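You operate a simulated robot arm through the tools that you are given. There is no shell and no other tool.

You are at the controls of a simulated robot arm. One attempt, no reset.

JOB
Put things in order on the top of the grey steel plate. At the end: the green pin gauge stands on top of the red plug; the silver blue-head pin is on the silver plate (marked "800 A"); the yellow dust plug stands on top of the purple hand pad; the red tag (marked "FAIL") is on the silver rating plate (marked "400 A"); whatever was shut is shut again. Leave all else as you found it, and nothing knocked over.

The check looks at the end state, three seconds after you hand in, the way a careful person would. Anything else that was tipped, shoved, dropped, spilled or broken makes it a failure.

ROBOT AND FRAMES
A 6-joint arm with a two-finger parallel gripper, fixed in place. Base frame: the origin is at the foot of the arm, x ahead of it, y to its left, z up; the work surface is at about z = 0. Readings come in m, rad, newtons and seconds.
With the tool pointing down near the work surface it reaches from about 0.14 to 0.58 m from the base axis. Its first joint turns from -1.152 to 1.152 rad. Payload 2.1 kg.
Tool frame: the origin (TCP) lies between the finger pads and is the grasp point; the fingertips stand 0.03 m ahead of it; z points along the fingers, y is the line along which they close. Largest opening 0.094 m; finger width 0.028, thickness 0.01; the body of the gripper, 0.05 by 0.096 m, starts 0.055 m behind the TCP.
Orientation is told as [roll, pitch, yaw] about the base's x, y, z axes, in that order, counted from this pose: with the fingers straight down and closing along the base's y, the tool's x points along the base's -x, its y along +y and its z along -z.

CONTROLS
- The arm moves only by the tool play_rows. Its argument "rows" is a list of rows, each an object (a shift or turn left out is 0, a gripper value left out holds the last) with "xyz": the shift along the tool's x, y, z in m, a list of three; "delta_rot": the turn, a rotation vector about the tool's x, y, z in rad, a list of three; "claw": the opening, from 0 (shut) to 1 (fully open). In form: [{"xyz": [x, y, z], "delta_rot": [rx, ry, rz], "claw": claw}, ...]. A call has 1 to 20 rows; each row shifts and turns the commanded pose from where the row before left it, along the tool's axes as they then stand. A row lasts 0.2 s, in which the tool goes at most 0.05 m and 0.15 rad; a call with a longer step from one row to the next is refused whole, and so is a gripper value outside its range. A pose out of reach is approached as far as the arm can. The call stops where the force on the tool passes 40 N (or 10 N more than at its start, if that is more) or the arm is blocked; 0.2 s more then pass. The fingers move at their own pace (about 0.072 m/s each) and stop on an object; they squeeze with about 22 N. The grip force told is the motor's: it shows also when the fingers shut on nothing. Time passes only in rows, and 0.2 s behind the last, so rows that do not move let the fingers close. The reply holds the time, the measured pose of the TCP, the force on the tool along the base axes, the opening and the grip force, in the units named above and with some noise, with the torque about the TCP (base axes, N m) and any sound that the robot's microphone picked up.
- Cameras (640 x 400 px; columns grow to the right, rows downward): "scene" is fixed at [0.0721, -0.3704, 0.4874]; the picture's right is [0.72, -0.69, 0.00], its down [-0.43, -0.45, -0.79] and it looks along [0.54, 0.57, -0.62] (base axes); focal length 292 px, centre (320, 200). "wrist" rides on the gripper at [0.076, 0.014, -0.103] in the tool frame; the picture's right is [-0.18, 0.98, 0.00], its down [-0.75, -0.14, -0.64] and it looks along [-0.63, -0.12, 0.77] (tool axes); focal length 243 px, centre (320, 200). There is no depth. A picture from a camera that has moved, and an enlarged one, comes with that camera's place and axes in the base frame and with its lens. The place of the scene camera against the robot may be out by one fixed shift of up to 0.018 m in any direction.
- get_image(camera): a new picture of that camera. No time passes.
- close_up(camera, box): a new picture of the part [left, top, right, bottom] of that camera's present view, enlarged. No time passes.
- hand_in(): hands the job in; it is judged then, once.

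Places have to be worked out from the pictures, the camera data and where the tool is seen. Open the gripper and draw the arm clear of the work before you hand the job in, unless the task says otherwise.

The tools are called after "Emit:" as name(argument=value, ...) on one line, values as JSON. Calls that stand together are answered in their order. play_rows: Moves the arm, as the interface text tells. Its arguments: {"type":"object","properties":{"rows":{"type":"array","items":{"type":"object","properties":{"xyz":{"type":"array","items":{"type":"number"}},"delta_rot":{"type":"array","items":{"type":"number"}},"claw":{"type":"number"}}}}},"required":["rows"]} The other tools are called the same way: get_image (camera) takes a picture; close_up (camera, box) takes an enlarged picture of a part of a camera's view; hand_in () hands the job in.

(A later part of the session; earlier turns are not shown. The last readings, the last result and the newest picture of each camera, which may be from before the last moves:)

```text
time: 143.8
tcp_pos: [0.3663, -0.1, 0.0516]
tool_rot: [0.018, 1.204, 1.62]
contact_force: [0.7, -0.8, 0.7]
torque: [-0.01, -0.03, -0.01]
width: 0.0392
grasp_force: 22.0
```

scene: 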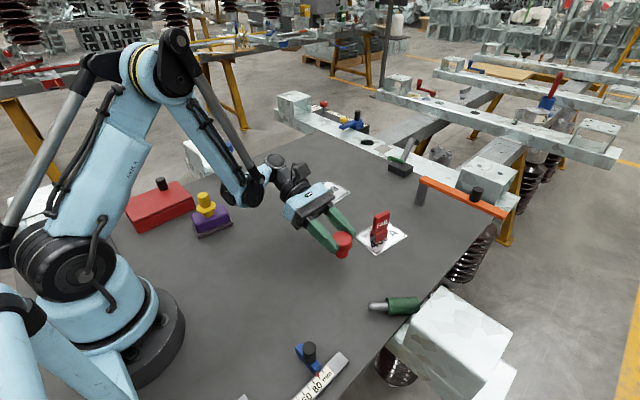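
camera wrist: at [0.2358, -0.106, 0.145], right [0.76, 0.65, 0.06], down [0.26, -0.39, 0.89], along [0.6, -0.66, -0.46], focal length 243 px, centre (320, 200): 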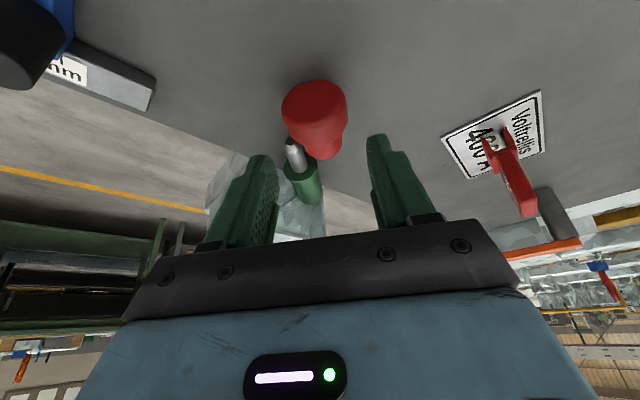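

Emit:
play_rows(rows=[{"xyz": [-0.0014, 0, 0.0005]}, {"xyz": [0, 0, 0]}])

Emit:
play_rows(rows=[{"xyz": [-0.0009, 0, 0.0004]}, {"xyz": [0, 0, 0]}])

```text
time: 144.4
tcp_pos: [0.3666, -0.0996, 0.0486]
tool_rot: [0.017, 1.204, 1.621]
contact_force: [0.0, 0.4, 0.0]
torque: [-0.01, 0.0, 0.0]
width: 0.0393
grasp_force: 21.7
```

```text
time: 145.0
tcp_pos: [0.3667, -0.1007, 0.0491]
tool_rot: [0.018, 1.204, 1.616]
contact_force: [-0.3, 0.1, 4.8]
torque: [0.03, 0.0, 0.04]
width: 0.0394
grasp_force: 21.8
```

Touchdown at 4.8 N. I'll press very slightly more so it sits flat, then open in steps.

Emit:
play_rows(rows=[{"xyz": [-0.0004, 0, 0.0002]}, {"claw": 0.45}, {"claw": 0.5}, {"claw": 0.58}, {"claw": 0.68}, {"claw": 0.68}])

Emit:
close_up(camera="scene", box=[300, 200, 400, 270])

Emit:
close_up(camera="wrist", box=[220, 80, 420, 240])

```text
time: 146.4
tcp_pos: [0.3665, -0.1005, 0.0463]
tool_rot: [0.018, 1.204, 1.62]
contact_force: [0.5, -0.2, -0.2]
torque: [-0.02, -0.03, 0.0]
width: 0.0637
grasp_force: 0.1
```

```text
5.71 times, centred on (350, 235) of scene
camera zoom: at [0.0721, -0.3704, 0.4874], right [0.72, -0.69, 0.0], down [-0.43, -0.45, -0.79], along [0.54, 0.57, -0.62], focal length 1666 px, centre (149, 0)
```

zoom: 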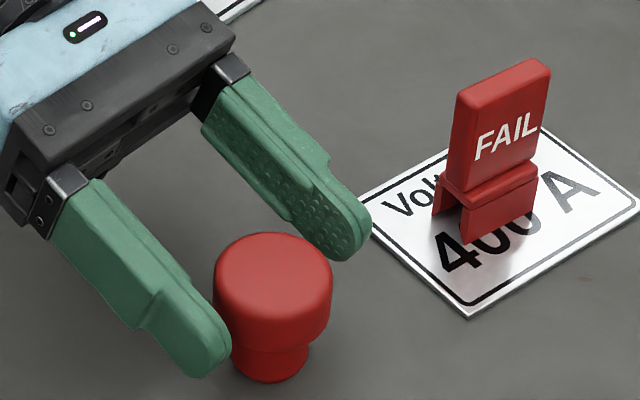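

```text
2.50 times, centred on (320, 160) of wrist
camera zoom: at [0.3506, -0.032, 0.1563], right [-0.99, 0.03, -0.17], down [0.11, 0.87, -0.47], along [0.13, -0.49, -0.86], focal length 606 px, centre (320, 300)
```

zoom: 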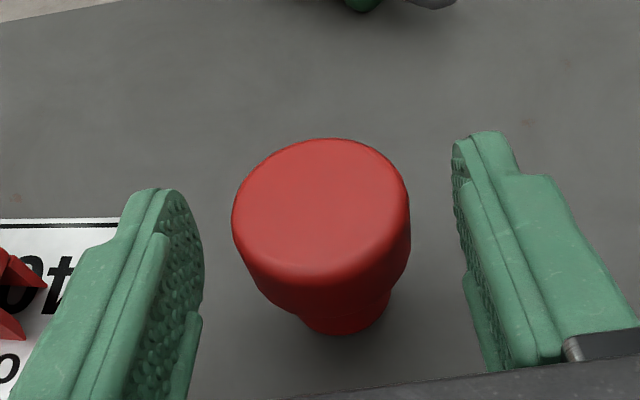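

The red plug stands upright. I'll rise straight up the way I came and straighten the tool at height.

Emit:
play_rows(rows=[{"xyz": [0.0093, 0, -0.0036]}, {"xyz": [0.014, 0, -0.0054]}, {"xyz": [0.028, 0, -0.0108]}, {"xyz": [0.028, 0, -0.0108]}, {"xyz": [0.028, 0, -0.0108]}, {"xyz": [0.028, 0, -0.0108]}, {"xyz": [0.028, 0, -0.0108]}, {"xyz": [0, 0, 0]}])

Emit:
play_rows(rows=[{"delta_rot": [0, -0.13, 0]}, {"delta_rot": [0, -0.135, 0]}, {"delta_rot": [0, -0.135, 0]}, {"delta_rot": [0, -0.135, 0]}, {"delta_rot": [0, -0.135, 0]}, {"delta_rot": [0, -0.135, 0]}, {"delta_rot": [0, -0.135, 0]}, {"delta_rot": [0, -0.135, 0]}, {"delta_rot": [0, -0.13, 0]}, {"delta_rot": [0, 0, 0]}])

Emit:
get_image(camera="scene")

```text
time: 148.2
tcp_pos: [0.3688, -0.0993, 0.2225]
tool_rot: [0.018, 1.205, 1.619]
contact_force: [0.2, 0.3, -1.0]
torque: [0.02, -0.03, 0.03]
width: 0.0638
grasp_force: 0.0
```

```text
time: 150.4
tcp_pos: [0.3681, -0.1004, 0.2234]
tool_rot: [0.006, -0.003, 1.602]
contact_force: [-1.1, -0.2, 0.2]
torque: [0.03, -0.01, 0.0]
width: 0.0639
grasp_force: 0.0
```

```text
taken
```

scene: 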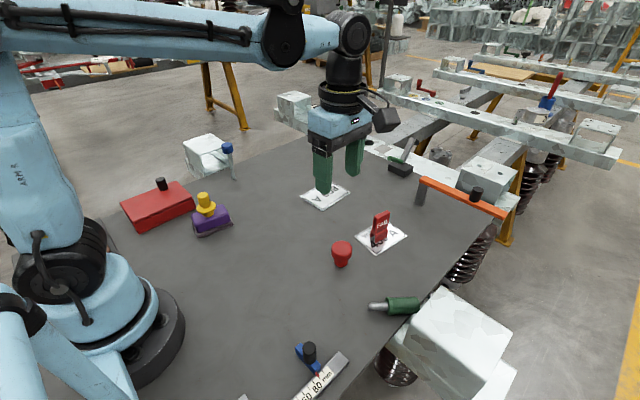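

All is well. Next I'll move the gauge to open space: turn to yaw≈-0.74 so I can pick it up across its pin, well inside the plate edge.

Emit:
play_rows(rows=[{"delta_rot": [0, 0, 0.146]}, {"delta_rot": [0, 0, 0.146]}, {"delta_rot": [0, 0, 0.146]}, {"delta_rot": [0, 0, 0.146]}, {"delta_rot": [0, 0, 0.146]}, {"delta_rot": [0, 0, 0.146]}, {"delta_rot": [0, 0, 0.146]}, {"delta_rot": [0, 0, 0.146]}, {"delta_rot": [0, 0, 0.146]}, {"delta_rot": [0, 0, 0.146]}, {"delta_rot": [0, 0, 0.146]}, {"delta_rot": [0, 0, 0.146]}, {"delta_rot": [0, 0, 0.146]}, {"delta_rot": [0, 0, 0.146]}, {"delta_rot": [0, 0, 0.146]}, {"delta_rot": [0, 0, 0.148]}, {"xyz": [-0.0325, -0.0617, 0], "delta_rot": [0, 0, 0]}])

```text
refused: row 17 steps farther than a row can; nothing moved
```

Emit:
play_rows(rows=[{"delta_rot": [0, 0, 0.146]}, {"delta_rot": [0, 0, 0.146]}, {"delta_rot": [0, 0, 0.146]}, {"delta_rot": [0, 0, 0.146]}, {"delta_rot": [0, 0, 0.146]}, {"delta_rot": [0, 0, 0.146]}, {"delta_rot": [0, 0, 0.146]}, {"delta_rot": [0, 0, 0.146]}, {"delta_rot": [0, 0, 0.146]}, {"delta_rot": [0, 0, 0.146]}, {"delta_rot": [0, 0, 0.146]}, {"delta_rot": [0, 0, 0.146]}, {"delta_rot": [0, 0, 0.146]}, {"delta_rot": [0, 0, 0.146]}, {"delta_rot": [0, 0, 0.146]}, {"delta_rot": [0, 0, 0.148]}, {"xyz": [0, 0, 0]}])

Emit:
play_rows(rows=[{"xyz": [-0.0164, -0.031, 0], "claw": 0.4}, {"xyz": [-0.0164, -0.031, 0]}, {"xyz": [-0.0164, -0.031, 0]}, {"xyz": [-0.0164, -0.031, 0]}, {"xyz": [0, 0, 0.03]}, {"xyz": [0, 0, 0.03]}, {"xyz": [0, 0, 0]}])

Emit:
get_image(camera="wrist")

Emit:
close_up(camera="wrist", box=[250, 50, 400, 220])

```text
time: 154.0
tcp_pos: [0.3683, -0.1001, 0.223]
tool_rot: [-0.004, 0.006, -0.738]
contact_force: [-0.6, 0.5, -0.6]
torque: [0.0, -0.04, -0.01]
width: 0.0637
grasp_force: 0.1
```

```text
time: 155.6
tcp_pos: [0.3333, -0.2361, 0.1638]
tool_rot: [-0.003, 0.005, -0.736]
contact_force: [0.2, 0.1, -0.4]
torque: [0.04, 0.0, -0.01]
width: 0.0376
grasp_force: 0.0
```

```text
taken
camera wrist: at [0.2859, -0.1739, 0.2669], right [0.8, 0.6, 0.0], down [0.47, -0.61, 0.64], along [0.38, -0.51, -0.77], focal length 243 px, centre (320, 200)
```

wrist: 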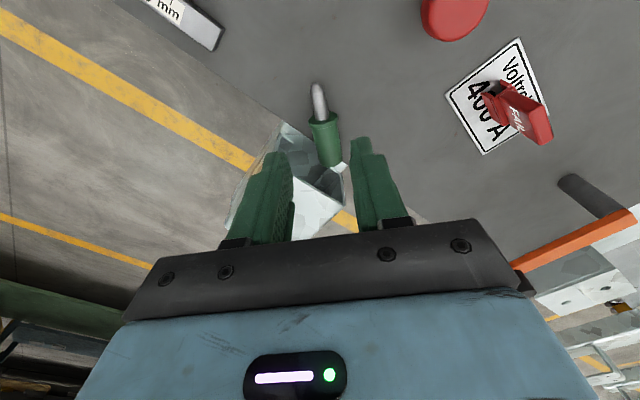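

```text
2.35 times, centred on (325, 135) of wrist
camera zoom: at [0.2859, -0.1739, 0.2669], right [0.8, 0.6, 0.0], down [0.47, -0.61, 0.64], along [0.38, -0.51, -0.77], focal length 571 px, centre (308, 353)
```

zoom: 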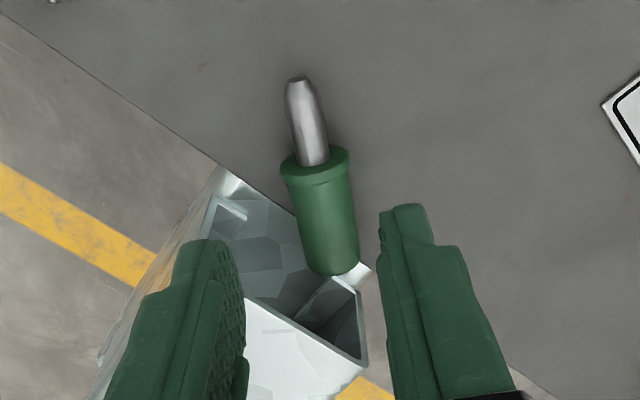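

The gauge's pin midpoint is at about (0.334, -0.238). I'll descend over it to TCP z≈0.038 and close.

Emit:
play_rows(rows=[{"xyz": [-0.003, 0, 0.03]}, {"xyz": [0, 0, 0.035]}, {"xyz": [0, 0, 0.03]}, {"xyz": [0, 0, 0.02]}, {"xyz": [0, 0, 0.0108]}, {"xyz": [0, 0, 0]}])

Emit:
close_up(camera="wrist", box=[240, 100, 400, 230])

Emit:
close_up(camera="scene", box=[320, 240, 450, 340])

```text
time: 157.0
tcp_pos: [0.3334, -0.2382, 0.0374]
tool_rot: [-0.002, 0.007, -0.737]
contact_force: [0.4, -0.9, 0.1]
torque: [-0.02, -0.03, 0.02]
width: 0.0376
grasp_force: 0.1
```

```text
3.08 times, centred on (320, 165) of wrist
camera zoom: at [0.2874, -0.1758, 0.1408], right [0.8, 0.6, 0.0], down [0.47, -0.61, 0.64], along [0.38, -0.51, -0.77], focal length 746 px, centre (320, 308)
```

zoom: 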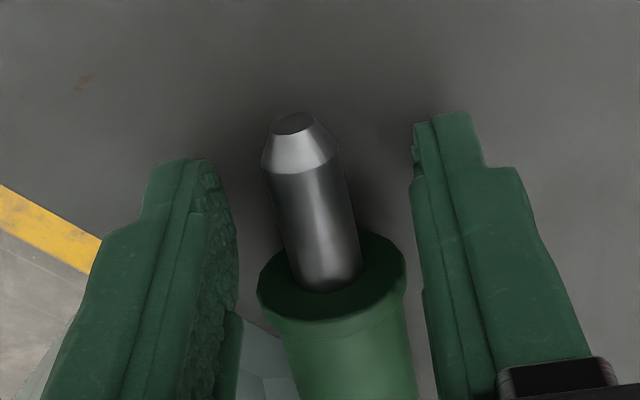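

```text
4.00 times, centred on (385, 290) of scene
camera zoom: at [0.072, -0.3704, 0.4874], right [0.72, -0.69, 0.0], down [-0.43, -0.45, -0.79], along [0.54, 0.57, -0.62], focal length 1166 px, centre (60, -160)
```

zoom: 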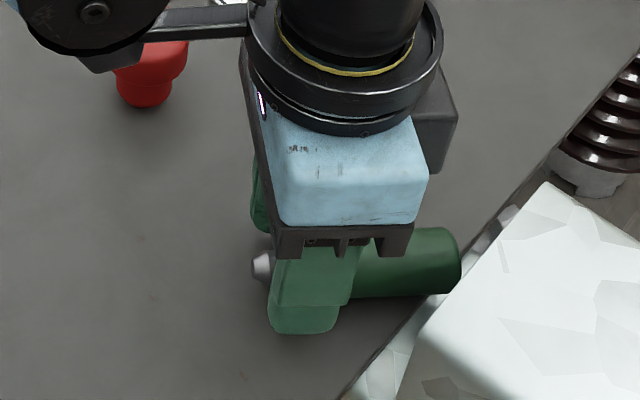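

Emit:
play_rows(rows=[{"claw": 0.3}, {"claw": 0.2}, {"claw": 0.12}, {"claw": 0.0}, {"claw": 0.0}, {"claw": 0.0}])

Emit:
play_rows(rows=[{"xyz": [0, 0, -0.004]}, {"xyz": [0, 0, -0.006]}, {"xyz": [0, 0, -0.008]}, {"xyz": [0, 0, -0.008]}, {"xyz": [0, 0, 0]}])

Emit:
get_image(camera="wrist")

Emit:
close_up(camera="scene", box=[320, 240, 450, 340])

```text
time: 158.4
tcp_pos: [0.3337, -0.2371, 0.0382]
tool_rot: [-0.003, 0.007, -0.737]
contact_force: [-0.6, -0.1, -0.8]
torque: [0.03, 0.03, 0.01]
width: 0.0136
grasp_force: 22.0
```

```text
time: 159.6
tcp_pos: [0.335, -0.238, 0.0639]
tool_rot: [-0.003, 0.005, -0.738]
contact_force: [-0.3, -0.2, -0.4]
torque: [0.01, 0.04, 0.01]
width: 0.0136
grasp_force: 22.3
```

```text
taken
camera wrist: at [0.2884, -0.1757, 0.1666], right [0.8, 0.6, 0.0], down [0.47, -0.61, 0.64], along [0.38, -0.51, -0.77], focal length 243 px, centre (320, 200)
```

wrist: 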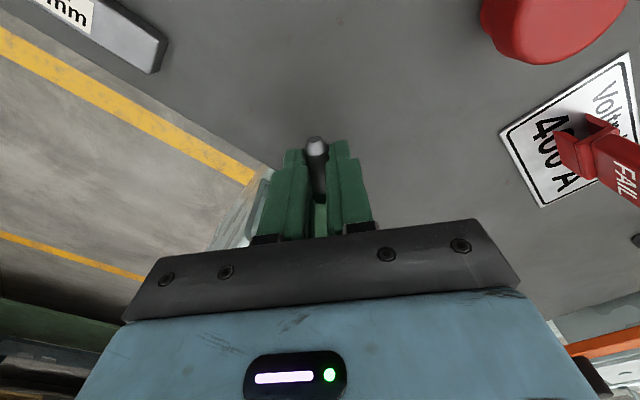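

```text
4.00 times, centred on (385, 290) of scene
camera zoom: at [0.0721, -0.3704, 0.4874], right [0.72, -0.69, 0.0], down [-0.43, -0.45, -0.79], along [0.54, 0.57, -0.62], focal length 1166 px, centre (60, -160)
```

zoom: 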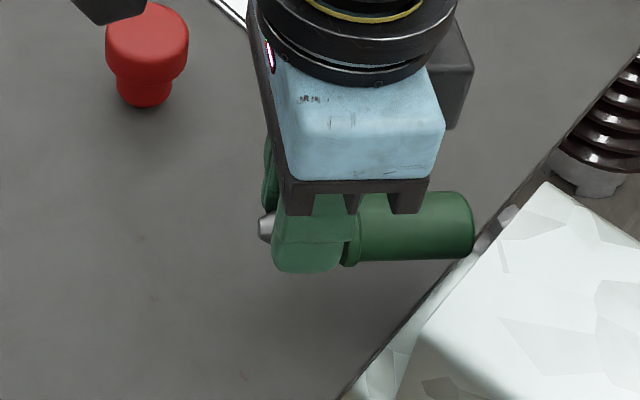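

The gauge is held by its pin, clear of the edge. I'll raise it and carry it to the open area, turning so the handle points along -y.

Emit:
play_rows(rows=[{"xyz": [0, 0, -0.02]}, {"xyz": [0, 0, -0.034]}, {"xyz": [0, 0, -0.034]}, {"xyz": [0, 0, -0.034]}, {"xyz": [0.0118, 0.0109, 0]}, {"xyz": [0.0236, 0.0218, 0]}, {"xyz": [0.0236, 0.0218, 0]}, {"xyz": [0.0236, 0.0218, 0]}, {"xyz": [0.0236, 0.0218, 0]}, {"xyz": [0.0236, 0.0218, 0]}, {"xyz": [0.0236, 0.0218, 0]}, {"xyz": [0.0236, 0.0218, 0]}, {"xyz": [0.0236, 0.0218, 0]}, {"xyz": [0.0117, 0.011, 0]}, {"xyz": [0, 0, 0]}])

Emit:
play_rows(rows=[{"delta_rot": [0, 0, 0.1]}, {"delta_rot": [0, 0, 0.14]}, {"delta_rot": [0, 0, 0.14]}, {"delta_rot": [0, 0, 0.14]}, {"delta_rot": [0, 0, 0.14]}, {"delta_rot": [0, 0, 0.1]}, {"delta_rot": [0, 0, 0.072]}, {"xyz": [0, 0, 0]}])

Emit:
get_image(camera="scene")

Emit:
get_image(camera="wrist")

```text
time: 162.8
tcp_pos: [0.3091, 0.0485, 0.1859]
tool_rot: [-0.003, 0.005, -0.736]
contact_force: [-0.5, -0.1, -0.7]
torque: [-0.02, 0.07, -0.02]
width: 0.0138
grasp_force: 22.0
```

```text
time: 164.6
tcp_pos: [0.3097, 0.05, 0.185]
tool_rot: [-0.006, 0.0, -1.57]
contact_force: [-0.7, -0.5, -1.0]
torque: [0.02, 0.02, 0.03]
width: 0.0136
grasp_force: 21.9
```

```text
taken
```

scene: 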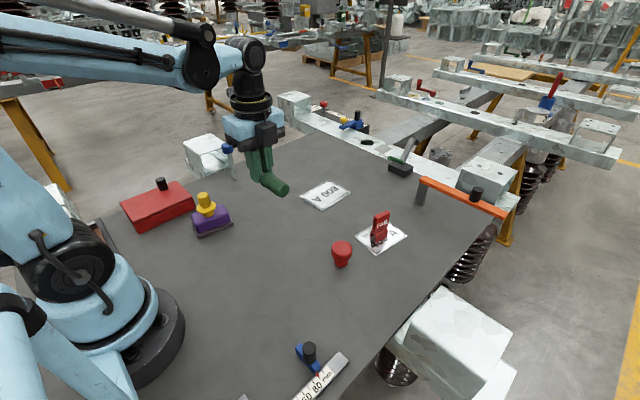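

```text
taken
camera wrist: at [0.3245, 0.1266, 0.288], right [0.98, -0.18, -0.01], down [-0.14, -0.75, 0.64], along [-0.12, -0.63, -0.77], focal length 243 px, centre (320, 200)
```

wrist: 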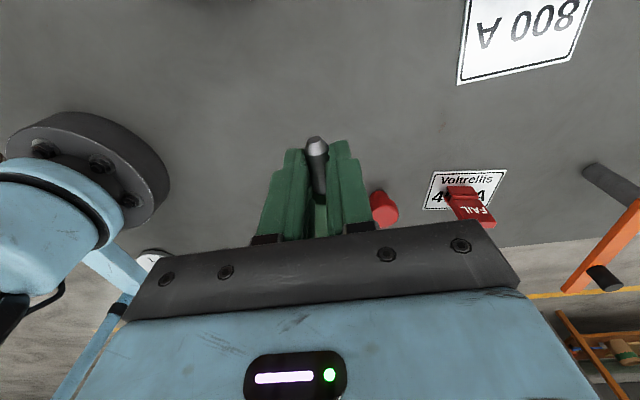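

Emit:
play_rows(rows=[{"xyz": [0, 0, 0.035]}, {"xyz": [0, 0, 0.04]}, {"xyz": [0, 0, 0.035]}, {"xyz": [0, 0, 0.02]}, {"xyz": [0, 0, 0.01]}, {"xyz": [0, 0, 0.004]}, {"xyz": [0, 0, 0]}])

Emit:
close_up(camera="scene", box=[230, 160, 370, 270])

```text
time: 166.2
tcp_pos: [0.3088, 0.05, 0.0416]
tool_rot: [-0.008, -0.001, -1.568]
contact_force: [0.5, -0.3, -1.2]
torque: [0.04, -0.02, 0.01]
width: 0.0138
grasp_force: 22.4
```

```text
3.64 times, centred on (300, 215) of scene
camera zoom: at [0.0721, -0.3704, 0.4874], right [0.72, -0.69, 0.0], down [-0.43, -0.45, -0.79], along [0.54, 0.57, -0.62], focal length 1060 px, centre (393, 146)
```

zoom: 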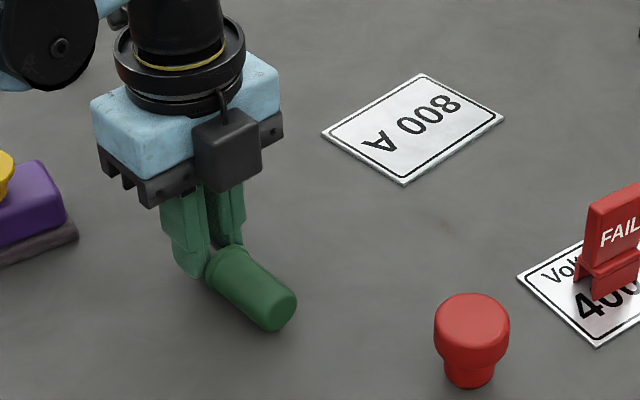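

Emit:
play_rows(rows=[{"xyz": [0, 0, 0.0015]}, {"xyz": [0, 0, 0.001]}, {"xyz": [0, 0, 0]}])

Emit:
play_rows(rows=[{"xyz": [0, 0, 0.0006]}, {"claw": 0.2}, {"claw": 0.28}, {"claw": 0.4}, {"claw": 0.5}, {"claw": 0.5}])

Emit:
close_up(camera="scene", box=[230, 160, 370, 270])

```text
time: 167.0
tcp_pos: [0.3099, 0.0497, 0.0389]
tool_rot: [-0.006, -0.001, -1.568]
contact_force: [-0.4, 0.1, -2.0]
torque: [0.03, -0.01, 0.03]
width: 0.0136
grasp_force: 21.8
```

```text
time: 168.4
tcp_pos: [0.3082, 0.0493, 0.038]
tool_rot: [-0.006, -0.002, -1.569]
contact_force: [-0.5, -0.2, -0.2]
torque: [-0.03, 0.02, 0.0]
width: 0.0471
grasp_force: 0.0
```

```text
3.64 times, centred on (300, 215) of scene
camera zoom: at [0.0721, -0.3704, 0.4874], right [0.72, -0.69, 0.0], down [-0.43, -0.45, -0.79], along [0.54, 0.57, -0.62], focal length 1060 px, centre (393, 146)
```

zoom: 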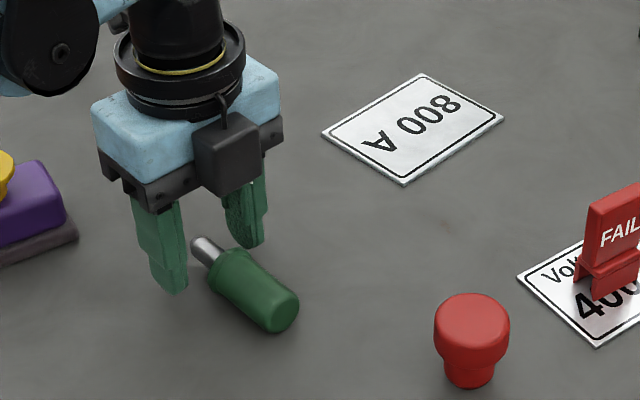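

The gauge lies in the open with its handle along -y. Next I'll return the red plug to its original spot: rise, turn to yaw 0 and move over it.

Emit:
play_rows(rows=[{"xyz": [0, 0, -0.02]}, {"xyz": [0, 0, -0.04]}, {"xyz": [0, 0, -0.04]}, {"xyz": [0, 0, -0.04]}, {"delta_rot": [0, 0, -0.1427]}, {"delta_rot": [0, 0, -0.1427]}, {"delta_rot": [0, 0, -0.1427]}, {"delta_rot": [0, 0, -0.1427]}, {"delta_rot": [0, 0, -0.1427]}, {"delta_rot": [0, 0, -0.1427]}, {"delta_rot": [0, 0, -0.1427]}, {"delta_rot": [0, 0, -0.1427]}, {"delta_rot": [0, 0, -0.1427]}, {"delta_rot": [0, 0, -0.1427]}, {"delta_rot": [0, 0, -0.1427]}, {"xyz": [-0.0116, -0.0332, 0]}, {"xyz": [-0.0116, -0.0332, 0]}, {"xyz": [-0.0116, -0.0332, 0]}, {"xyz": [-0.0116, -0.0332, 0]}, {"xyz": [-0.0116, -0.0332, 0]}])

Emit:
play_rows(rows=[{"xyz": [0, 0, 0.03], "claw": 0.7}, {"xyz": [0, 0, 0.03]}, {"xyz": [0, 0, 0]}])

Emit:
get_image(camera="wrist")

Emit:
close_up(camera="wrist", box=[250, 60, 390, 180])

```text
time: 172.6
tcp_pos: [0.3688, -0.1168, 0.1788]
tool_rot: [-0.001, 0.006, 0.0]
contact_force: [-0.7, 1.7, 0.1]
torque: [0.02, 0.01, -0.01]
width: 0.047
grasp_force: 0.1
```

```text
time: 173.4
tcp_pos: [0.3677, -0.1158, 0.1181]
tool_rot: [0.0, 0.007, 0.002]
contact_force: [-0.3, -0.2, 0.7]
torque: [0.02, -0.01, -0.03]
width: 0.0658
grasp_force: 0.1
```

```text
taken
camera wrist: at [0.2923, -0.1017, 0.2212], right [0.18, 0.98, 0.0], down [0.76, -0.14, 0.64], along [0.63, -0.12, -0.77], focal length 243 px, centre (320, 200)
```

wrist: 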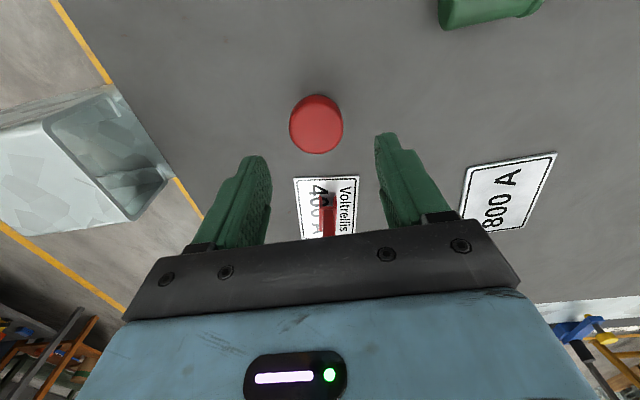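

```text
3.33 times, centred on (320, 120) of wrist
camera zoom: at [0.2923, -0.1017, 0.2212], right [0.18, 0.98, 0.0], down [0.76, -0.14, 0.64], along [0.63, -0.12, -0.77], focal length 809 px, centre (320, 467)
```

zoom: 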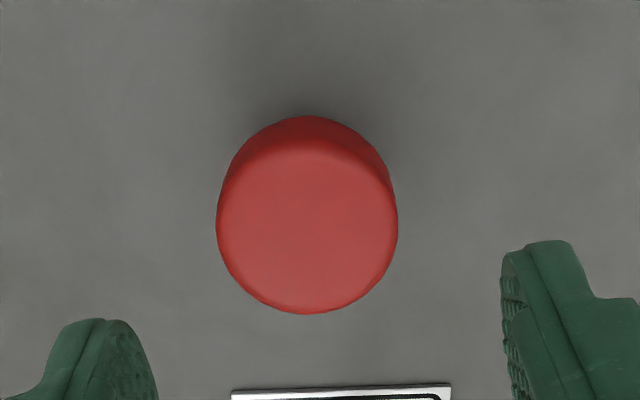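

The red cap centre is at about (0.3647, -0.1187). I'll align, descend to z≈0.045 and grip the cap.

Emit:
play_rows(rows=[{"xyz": [0.0036, -0.003, 0.02]}, {"xyz": [0, 0, 0.025]}, {"xyz": [0, 0, 0.018]}, {"xyz": [0, 0, 0.01]}, {"xyz": [0, 0, 0]}])

Emit:
get_image(camera="wrist")

Emit:
play_rows(rows=[{"claw": 0.58}, {"claw": 0.5}, {"claw": 0.44}, {"claw": 0.35}, {"claw": 0.2}, {"claw": 0.0}, {"claw": 0.0}])

Emit:
close_up(camera="scene", box=[290, 190, 410, 280])

```text
time: 174.6
tcp_pos: [0.3639, -0.1196, 0.0444]
tool_rot: [-0.001, 0.006, 0.002]
contact_force: [-0.1, -0.6, -0.1]
torque: [-0.01, 0.02, 0.0]
width: 0.0657
grasp_force: 0.1
```

```text
taken
camera wrist: at [0.2877, -0.1043, 0.1476], right [0.18, 0.98, 0.0], down [0.76, -0.14, 0.64], along [0.63, -0.12, -0.77], focal length 243 px, centre (320, 200)
```

wrist: 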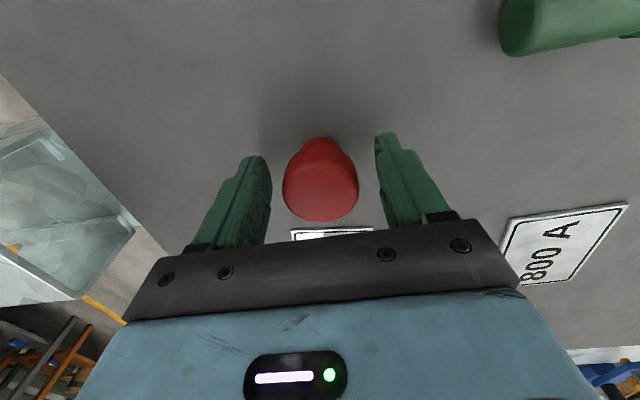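

```text
time: 176.2
tcp_pos: [0.3634, -0.1195, 0.0454]
tool_rot: [-0.001, 0.007, 0.001]
contact_force: [-0.5, 0.3, 0.3]
torque: [0.0, 0.01, -0.02]
width: 0.04
grasp_force: 21.8
```

```text
4.44 times, centred on (350, 235) of scene
camera zoom: at [0.072, -0.3704, 0.4874], right [0.72, -0.69, 0.0], down [-0.43, -0.45, -0.79], along [0.54, 0.57, -0.62], focal length 1295 px, centre (187, 44)
```

zoom: 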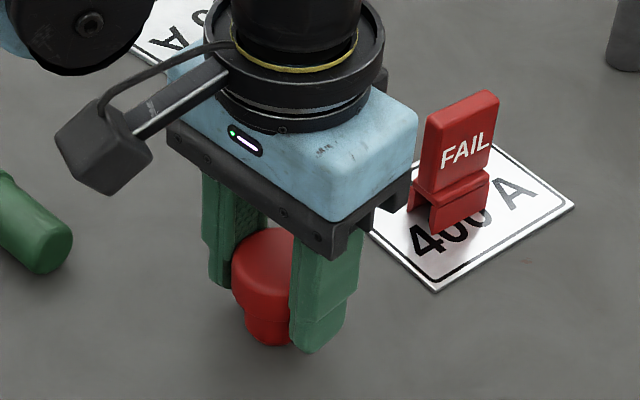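

The cap is gripped. I'll lift 3 cm, carry it to the original spot at (0.364, -0.210) and set it down gently.

Emit:
play_rows(rows=[{"xyz": [0, 0, -0.008]}, {"xyz": [0, 0, -0.022]}, {"xyz": [0, -0.012, 0]}, {"xyz": [0, -0.022, 0]}, {"xyz": [0, -0.022, 0]}, {"xyz": [0, -0.022, 0]}, {"xyz": [-0.0005, -0.0135, 0]}, {"xyz": [0, 0, 0.015]}, {"xyz": [0, 0, 0.01]}, {"xyz": [0, 0, 0]}])

Emit:
get_image(camera="wrist")

Emit:
close_up(camera="scene", box=[300, 220, 420, 300])

```text
time: 178.4
tcp_pos: [0.3642, -0.2099, 0.0498]
tool_rot: [-0.001, 0.006, 0.001]
contact_force: [0.4, -0.2, 0.4]
torque: [-0.02, -0.03, -0.01]
width: 0.0397
grasp_force: 21.3
```

```text
taken
camera wrist: at [0.2884, -0.1958, 0.153], right [0.18, 0.98, 0.0], down [0.76, -0.14, 0.64], along [0.63, -0.12, -0.77], focal length 243 px, centre (320, 200)
```

wrist: 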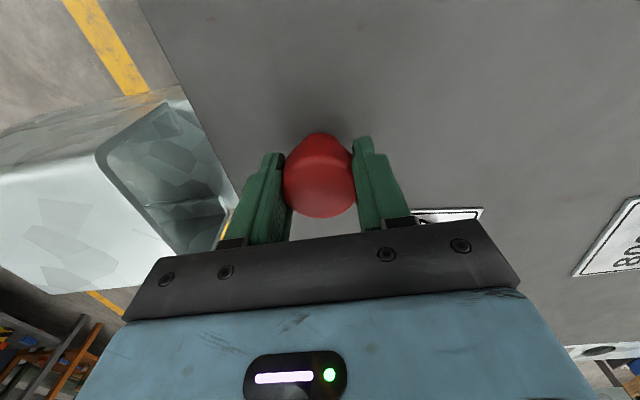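

```text
5.00 times, centred on (360, 260) of scene
camera zoom: at [0.072, -0.3704, 0.4874], right [0.72, -0.69, 0.0], down [-0.43, -0.45, -0.79], along [0.54, 0.57, -0.62], focal length 1457 px, centre (120, -100)
```

zoom: 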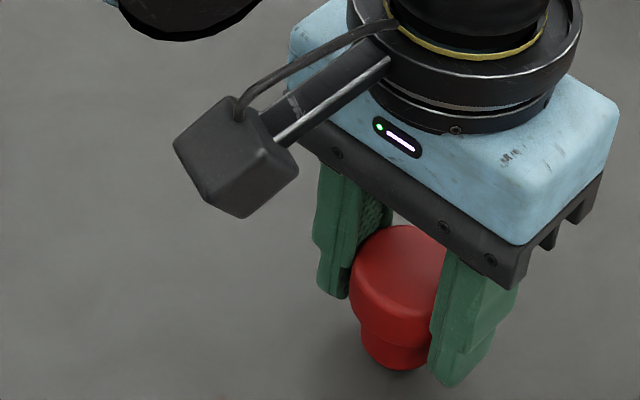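

Comparing with the original view, the plug should sit about 3–5 mm further out in x. I'll correct that and lower it to contact.

Emit:
play_rows(rows=[{"xyz": [-0.0038, 0.0012, 0]}, {"xyz": [0, 0, 0.003]}, {"xyz": [0, 0, 0.001]}, {"xyz": [0, 0, 0]}])

Emit:
play_rows(rows=[{"xyz": [0, 0, 0.0007]}, {"xyz": [0, 0, 0]}])

```text
time: 179.4
tcp_pos: [0.368, -0.2095, 0.0456]
tool_rot: [-0.001, 0.007, 0.001]
contact_force: [0.3, -0.1, -0.9]
torque: [0.0, -0.01, 0.01]
width: 0.0398
grasp_force: 22.0
```

```text
time: 180.0
tcp_pos: [0.368, -0.2101, 0.0449]
tool_rot: [-0.001, 0.006, 0.003]
contact_force: [-0.4, -0.5, -0.1]
torque: [-0.01, 0.02, -0.03]
width: 0.0397
grasp_force: 22.2
```

Emit:
play_rows(rows=[{"xyz": [0, 0, 0.0008]}, {"xyz": [0, 0, 0]}])

Emit:
close_up(camera="scene", box=[300, 220, 420, 300])

```text
time: 180.6
tcp_pos: [0.3691, -0.2097, 0.0448]
tool_rot: [0.0, 0.007, 0.002]
contact_force: [-0.6, -0.6, -0.5]
torque: [0.02, 0.02, -0.01]
width: 0.0399
grasp_force: 21.8
```

```text
5.00 times, centred on (360, 260) of scene
camera zoom: at [0.0721, -0.3704, 0.4874], right [0.72, -0.69, 0.0], down [-0.43, -0.45, -0.79], along [0.54, 0.57, -0.62], focal length 1457 px, centre (120, -100)
```

zoom: 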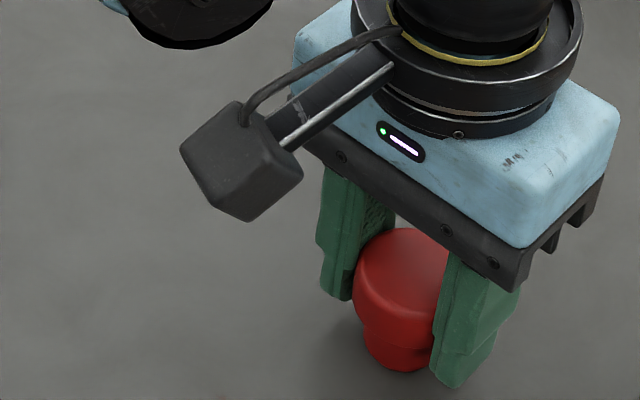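

It matches the original position within about 2 mm. I'll lower in small steps until contact.

Emit:
play_rows(rows=[{"xyz": [0, 0, 0.001]}, {"xyz": [0, 0, 0]}])

Emit:
play_rows(rows=[{"xyz": [0, 0, 0.0008]}, {"xyz": [0, 0, 0]}])

```text
time: 181.2
tcp_pos: [0.3676, -0.2104, 0.0441]
tool_rot: [0.0, 0.008, 0.003]
contact_force: [-1.0, 0.8, 19.9]
torque: [0.01, 0.05, 0.01]
width: 0.04
grasp_force: 22.4
```

```text
time: 181.8
tcp_pos: [0.3679, -0.2097, 0.0438]
tool_rot: [0.001, 0.006, 0.002]
contact_force: [1.1, -0.5, 20.2]
torque: [-0.02, 0.03, 0.03]
width: 0.0397
grasp_force: 22.3
```

Contact made. I'll ease off and release.

Emit:
play_rows(rows=[{"xyz": [0, 0, -0.0012]}, {"claw": 0.46}, {"claw": 0.52}, {"claw": 0.6}, {"claw": 0.7}, {"claw": 0.7}])

Emit:
play_rows(rows=[{"xyz": [0, 0, -0.01]}, {"xyz": [0, 0, -0.03]}, {"xyz": [0, 0, -0.04]}, {"xyz": [0, 0, -0.04]}, {"xyz": [0, 0, -0.04]}, {"xyz": [0, 0, 0]}])

Emit:
get_image(camera="scene")

Emit:
get_image(camera="wrist")

```text
time: 183.2
tcp_pos: [0.3676, -0.2103, 0.0437]
tool_rot: [-0.001, 0.007, 0.001]
contact_force: [-0.1, 0.1, -0.3]
torque: [0.02, 0.0, 0.01]
width: 0.0659
grasp_force: 0.0
```

```text
time: 184.6
tcp_pos: [0.37, -0.2095, 0.2036]
tool_rot: [-0.001, 0.007, 0.001]
contact_force: [-0.3, 0.2, -0.1]
torque: [-0.01, -0.01, 0.0]
width: 0.0658
grasp_force: 0.1
```

```text
taken
```

scene: 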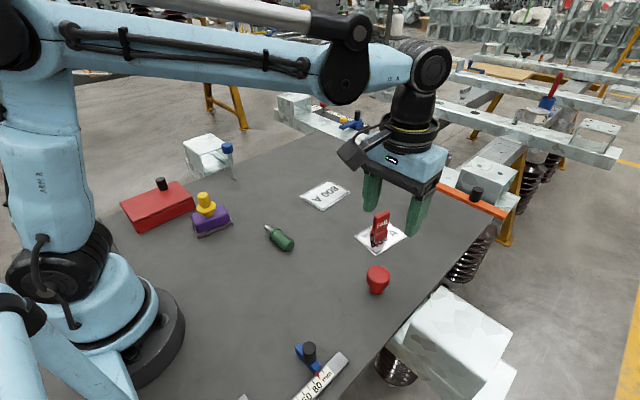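

```text
taken
camera wrist: at [0.2939, -0.1947, 0.3076], right [0.18, 0.98, 0.0], down [0.76, -0.14, 0.64], along [0.63, -0.12, -0.77], focal length 243 px, centre (320, 200)
```

wrist: 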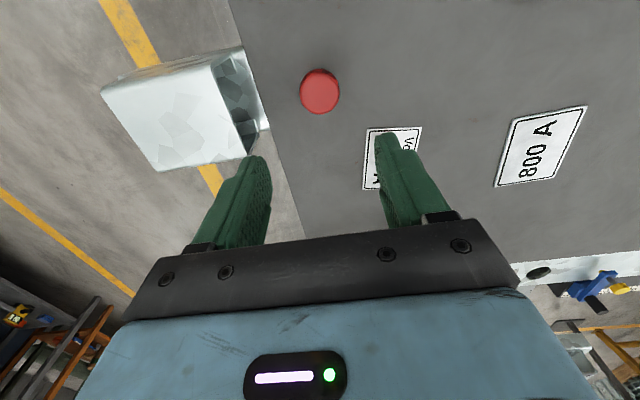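

The red plug is back at its original place, standing upright. Now for the gauge: I'll move above it and turn to yaw≈1.57 for the tilted regrasp.

Emit:
play_rows(rows=[{"xyz": [0.0086, 0.0298, 0]}, {"xyz": [0.0086, 0.0298, 0]}, {"xyz": [0.0086, 0.0298, 0]}, {"xyz": [0.0086, 0.0298, 0]}, {"xyz": [0.0086, 0.0298, 0]}, {"xyz": [0.0086, 0.0298, 0]}, {"xyz": [0.0083, 0.0298, 0]}, {"delta_rot": [0, 0, -0.1427]}, {"delta_rot": [0, 0, -0.1427]}, {"delta_rot": [0, 0, -0.1427]}, {"delta_rot": [0, 0, -0.1427]}, {"delta_rot": [0, 0, -0.1427]}, {"delta_rot": [0, 0, -0.1427]}, {"delta_rot": [0, 0, -0.1427]}, {"delta_rot": [0, 0, -0.1427]}, {"delta_rot": [0, 0, -0.1427]}, {"delta_rot": [0, 0, -0.1427]}, {"delta_rot": [0, 0, -0.1427]}, {"delta_rot": [0, 0, 0]}])

Emit:
get_image(camera="wrist")

Emit:
close_up(camera="wrist", box=[240, 30, 400, 160])

Emit:
close_up(camera="scene", box=[230, 200, 330, 270])

```text
time: 188.6
tcp_pos: [0.3082, -0.0012, 0.2056]
tool_rot: [0.007, 0.0, 1.574]
contact_force: [-0.3, -0.4, 0.4]
torque: [0.01, 0.03, 0.01]
width: 0.0656
grasp_force: 0.1
```

```text
taken
camera wrist: at [0.2952, -0.0768, 0.3073], right [-0.98, 0.18, 0.01], down [0.14, 0.75, 0.64], along [0.11, 0.63, -0.77], focal length 243 px, centre (320, 200)
```

wrist: 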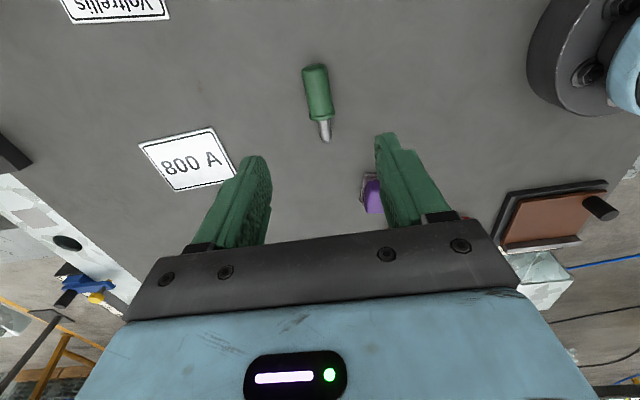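

```text
3.08 times, centred on (320, 95) of wrist
camera zoom: at [0.2952, -0.0768, 0.3073], right [-0.98, 0.18, 0.01], down [0.14, 0.75, 0.64], along [0.11, 0.63, -0.77], focal length 746 px, centre (320, 523)
```

zoom: 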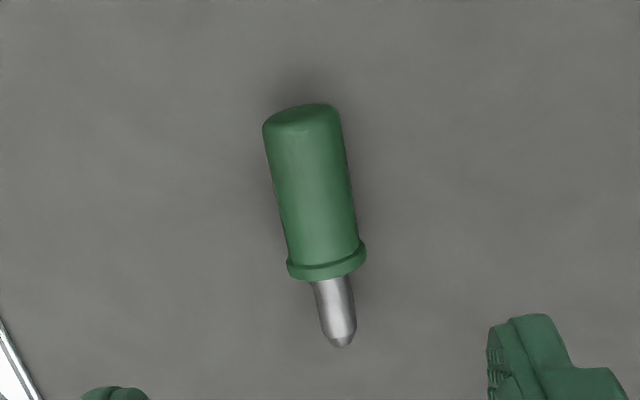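

```text
5.71 times, centred on (280, 235) of scene
camera zoom: at [0.0721, -0.3704, 0.4874], right [0.72, -0.69, 0.0], down [-0.43, -0.45, -0.79], along [0.54, 0.57, -0.62], focal length 1666 px, centre (549, 0)
```

zoom: 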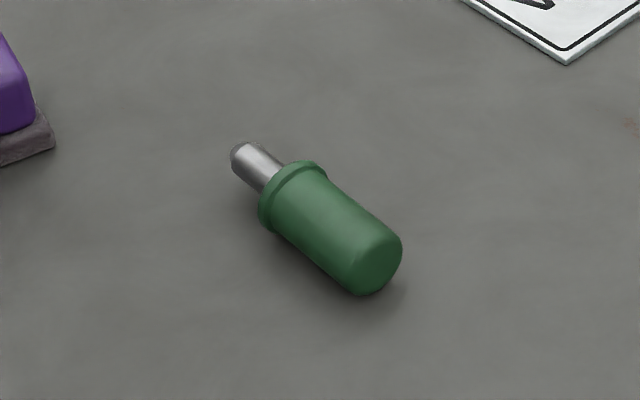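

The gauge lies along -y at x≈0.313, with the flange at y≈0.031 and the handle end at y≈-0.021. I'll tilt -0.65 rad and move above the handle's middle.

Emit:
play_rows(rows=[{"delta_rot": [0, -0.13, 0], "claw": 0.6}, {"delta_rot": [0, -0.13, 0]}, {"delta_rot": [0, -0.13, 0]}, {"delta_rot": [0, -0.13, 0]}, {"delta_rot": [0, -0.13, 0]}, {"xyz": [0.0231, -0.0013, 0.026]}, {"xyz": [0.0231, -0.0013, 0.026]}, {"xyz": [0.0231, -0.0013, 0.026]}, {"xyz": [0, 0, 0]}])

Emit:
get_image(camera="wrist")

Emit:
close_up(camera="wrist", box=[240, 20, 400, 160])

Emit:
get_image(camera="scene")

```text
time: 190.6
tcp_pos: [0.3116, -0.0097, 0.0998]
tool_rot: [0.011, -0.65, 1.567]
contact_force: [-0.3, 0.1, 0.7]
torque: [0.0, 0.01, 0.0]
width: 0.0561
grasp_force: 0.0
```

```text
taken
camera wrist: at [0.2975, -0.1314, 0.1358], right [-0.98, 0.14, 0.12], down [0.15, 0.21, 0.97], along [0.12, 0.97, -0.23], focal length 243 px, centre (320, 200)
```

wrist: 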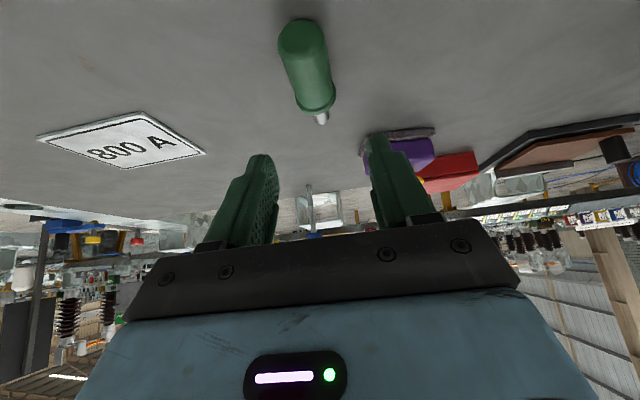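

```text
2.86 times, centred on (320, 90) of wrist
camera zoom: at [0.2975, -0.1314, 0.1358], right [-0.98, 0.14, 0.12], down [0.15, 0.21, 0.97], along [0.12, 0.97, -0.23], focal length 693 px, centre (320, 514)
```

zoom: 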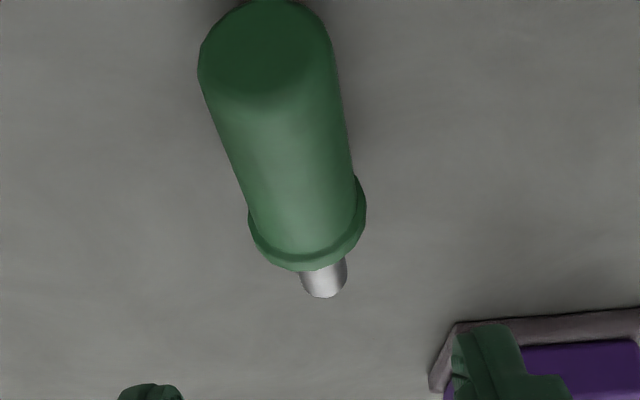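

```text
taken
```

scene: 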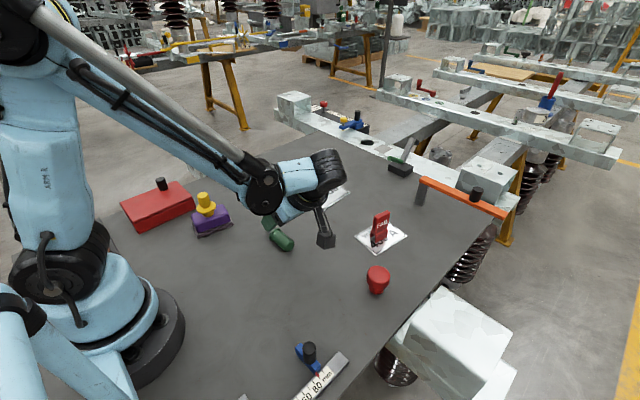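

Aligned laterally to within a millimetre. I'll descend to TCP z≈0.035.

Emit:
play_rows(rows=[{"xyz": [0.0131, 0, 0.0172]}, {"xyz": [0.0131, 0, 0.0172]}, {"xyz": [0.007, 0, 0.0092]}, {"xyz": [0.006, 0, 0.008]}, {"xyz": [0, 0, 0]}])

Emit:
close_up(camera="wrist", box=[230, 90, 410, 230])

Emit:
close_up(camera="scene", box=[230, 150, 400, 310])

```text
time: 191.8
tcp_pos: [0.3116, -0.0098, 0.0355]
tool_rot: [0.009, -0.652, 1.568]
contact_force: [-0.2, 0.2, -0.1]
torque: [0.0, 0.0, 0.0]
width: 0.0562
grasp_force: 0.0
```

```text
2.86 times, centred on (320, 160) of wrist
camera zoom: at [0.2971, -0.131, 0.071], right [-0.98, 0.14, 0.12], down [0.15, 0.21, 0.97], along [0.12, 0.97, -0.23], focal length 693 px, centre (320, 314)
```

zoom: 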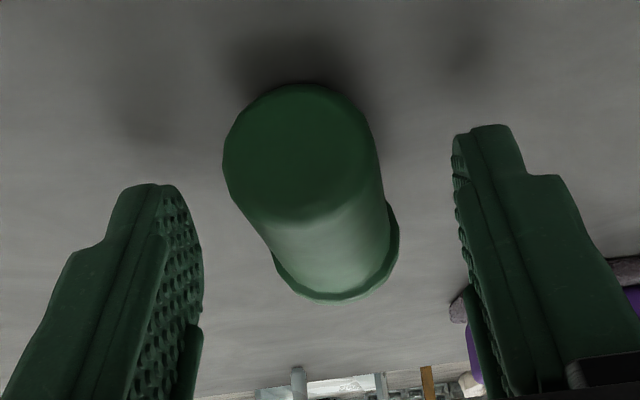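

```text
2.50 times, centred on (315, 230) of scene
camera zoom: at [0.072, -0.3704, 0.4874], right [0.72, -0.69, 0.0], down [-0.43, -0.45, -0.79], along [0.54, 0.57, -0.62], focal length 729 px, centre (332, 125)
```

zoom: 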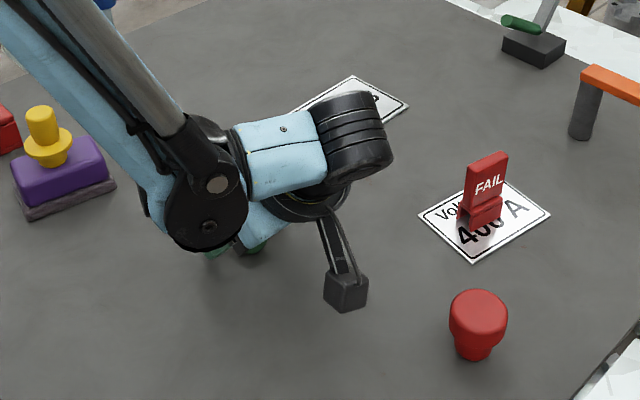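

The handle is positioned as planned. Closing on it.

Emit:
play_rows(rows=[{"claw": 0.48}, {"claw": 0.4}, {"claw": 0.34}, {"claw": 0.25}, {"claw": 0.1}, {"claw": 0.0}, {"claw": 0.0}])

Emit:
play_rows(rows=[{"xyz": [-0.0024, 0, -0.0032]}, {"xyz": [-0.0036, 0, -0.0048]}, {"xyz": [-0.006, 0, -0.008]}, {"xyz": [0, 0, 0]}])

Emit:
close_up(camera="wrist", box=[230, 90, 410, 230])

```text
time: 193.4
tcp_pos: [0.3115, -0.0092, 0.0357]
tool_rot: [0.007, -0.651, 1.568]
contact_force: [0.3, -0.2, 0.7]
torque: [0.04, -0.03, 0.0]
width: 0.0292
grasp_force: 22.4
```

```text
time: 194.4
tcp_pos: [0.312, -0.0085, 0.0553]
tool_rot: [0.008, -0.65, 1.567]
contact_force: [-0.1, 0.2, -2.3]
torque: [0.01, 0.01, 0.02]
width: 0.0293
grasp_force: 21.8
```

```text
2.86 times, centred on (320, 160) of wrist
camera zoom: at [0.2978, -0.1314, 0.0911], right [-0.98, 0.14, 0.12], down [0.15, 0.21, 0.97], along [0.12, 0.97, -0.23], focal length 693 px, centre (320, 314)
```

zoom: 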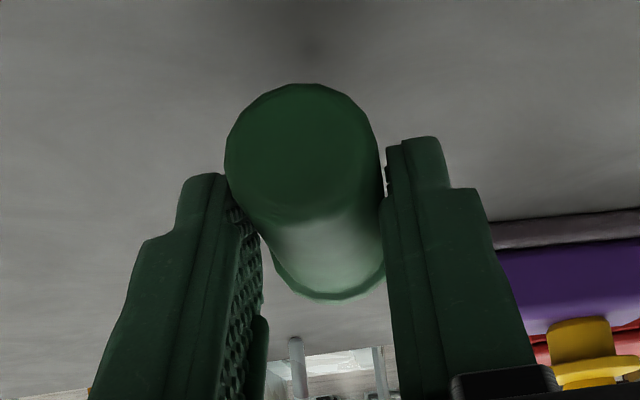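

The gauge is held by the handle (0.0293 m). I'll lift it high and straighten the tool.

Emit:
play_rows(rows=[{"xyz": [-0.0106, 0, -0.0139]}, {"xyz": [-0.0212, 0, -0.0279]}, {"xyz": [-0.0212, 0, -0.0279]}, {"xyz": [-0.0212, 0, -0.0279]}, {"xyz": [-0.0212, 0, -0.0279]}, {"xyz": [-0.0212, 0, -0.0279]}, {"xyz": [-0.0106, 0, -0.0139]}, {"delta_rot": [0, 0.13, 0]}, {"delta_rot": [0, 0.13, 0]}, {"delta_rot": [0, 0.13, 0]}, {"delta_rot": [0, 0.13, 0]}, {"delta_rot": [0, 0.13, 0]}, {"xyz": [0, 0, 0]}])

Emit:
get_image(camera="wrist")

Emit:
get_image(camera="scene")

```text
time: 197.2
tcp_pos: [0.3123, -0.0085, 0.2657]
tool_rot: [0.005, 0.003, 1.573]
contact_force: [-0.1, 0.1, -0.4]
torque: [0.01, -0.05, -0.01]
width: 0.0292
grasp_force: 21.5
```

```text
taken
camera wrist: at [0.2992, -0.0846, 0.3688], right [-0.98, 0.18, 0.01], down [0.14, 0.75, 0.64], along [0.11, 0.63, -0.77], focal length 243 px, centre (320, 200)
```

wrist: 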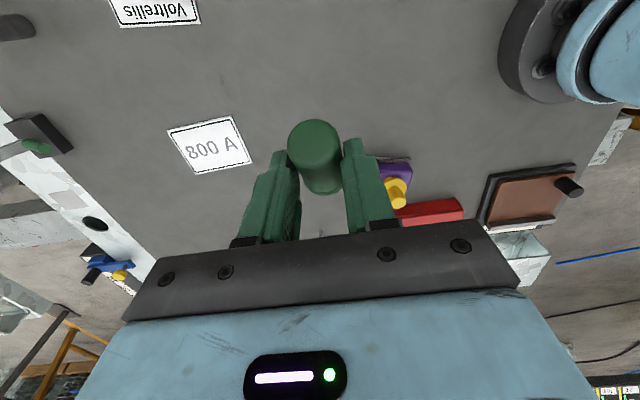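

```text
taken
```

scene: 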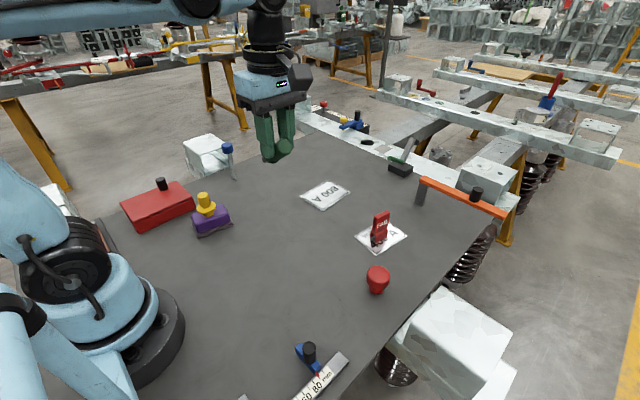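

Moving over toward the red plug with the tool vertical at this height.

Emit:
play_rows(rows=[{"xyz": [0.0152, -0.0048, 0]}, {"xyz": [0.0303, -0.0095, 0]}, {"xyz": [0.0303, -0.0095, 0]}, {"xyz": [0.0303, -0.0095, 0]}, {"xyz": [0.0303, -0.0095, 0]}, {"xyz": [0.0303, -0.0095, 0]}, {"xyz": [0.0151, -0.0047, 0]}, {"xyz": [0, 0, 0]}])

Emit:
play_rows(rows=[{"delta_rot": [0, 0.1, 0]}, {"delta_rot": [0, 0.12, 0]}, {"delta_rot": [0, 0.12, 0]}, {"delta_rot": [0, 0.12, 0]}, {"delta_rot": [0, 0, 0]}])

Emit:
play_rows(rows=[{"delta_rot": [0, 0.12, 0]}, {"delta_rot": [0, 0.12, 0]}, {"delta_rot": [0, 0.12, 0]}, {"delta_rot": [0, 0, 0]}])

Emit:
get_image(camera="scene")

```text
time: 199.0
tcp_pos: [0.3699, -0.1913, 0.2645]
tool_rot: [0.005, 0.001, 1.572]
contact_force: [-0.8, 0.1, -0.6]
torque: [-0.01, -0.01, 0.0]
width: 0.0292
grasp_force: 21.9
```

```text
time: 200.2
tcp_pos: [0.3711, -0.1909, 0.2654]
tool_rot: [0.008, 0.461, 1.575]
contact_force: [0.4, -0.2, -2.5]
torque: [0.0, -0.02, 0.0]
width: 0.0292
grasp_force: 22.3
```

```text
time: 201.2
tcp_pos: [0.3707, -0.1909, 0.2646]
tool_rot: [0.01, 0.822, 1.579]
contact_force: [-1.3, 0.6, -1.7]
torque: [0.0, -0.02, -0.04]
width: 0.0292
grasp_force: 22.0
```

```text
taken
```

scene: 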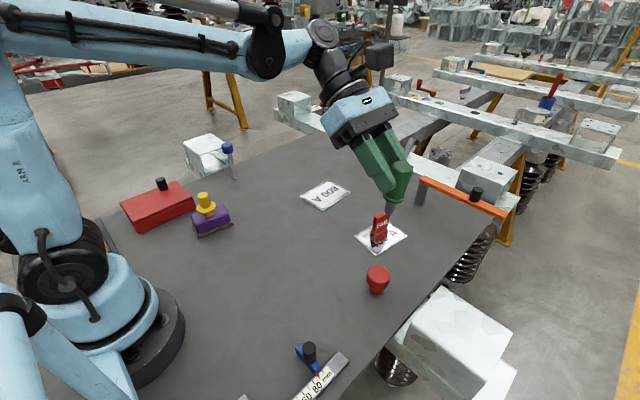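

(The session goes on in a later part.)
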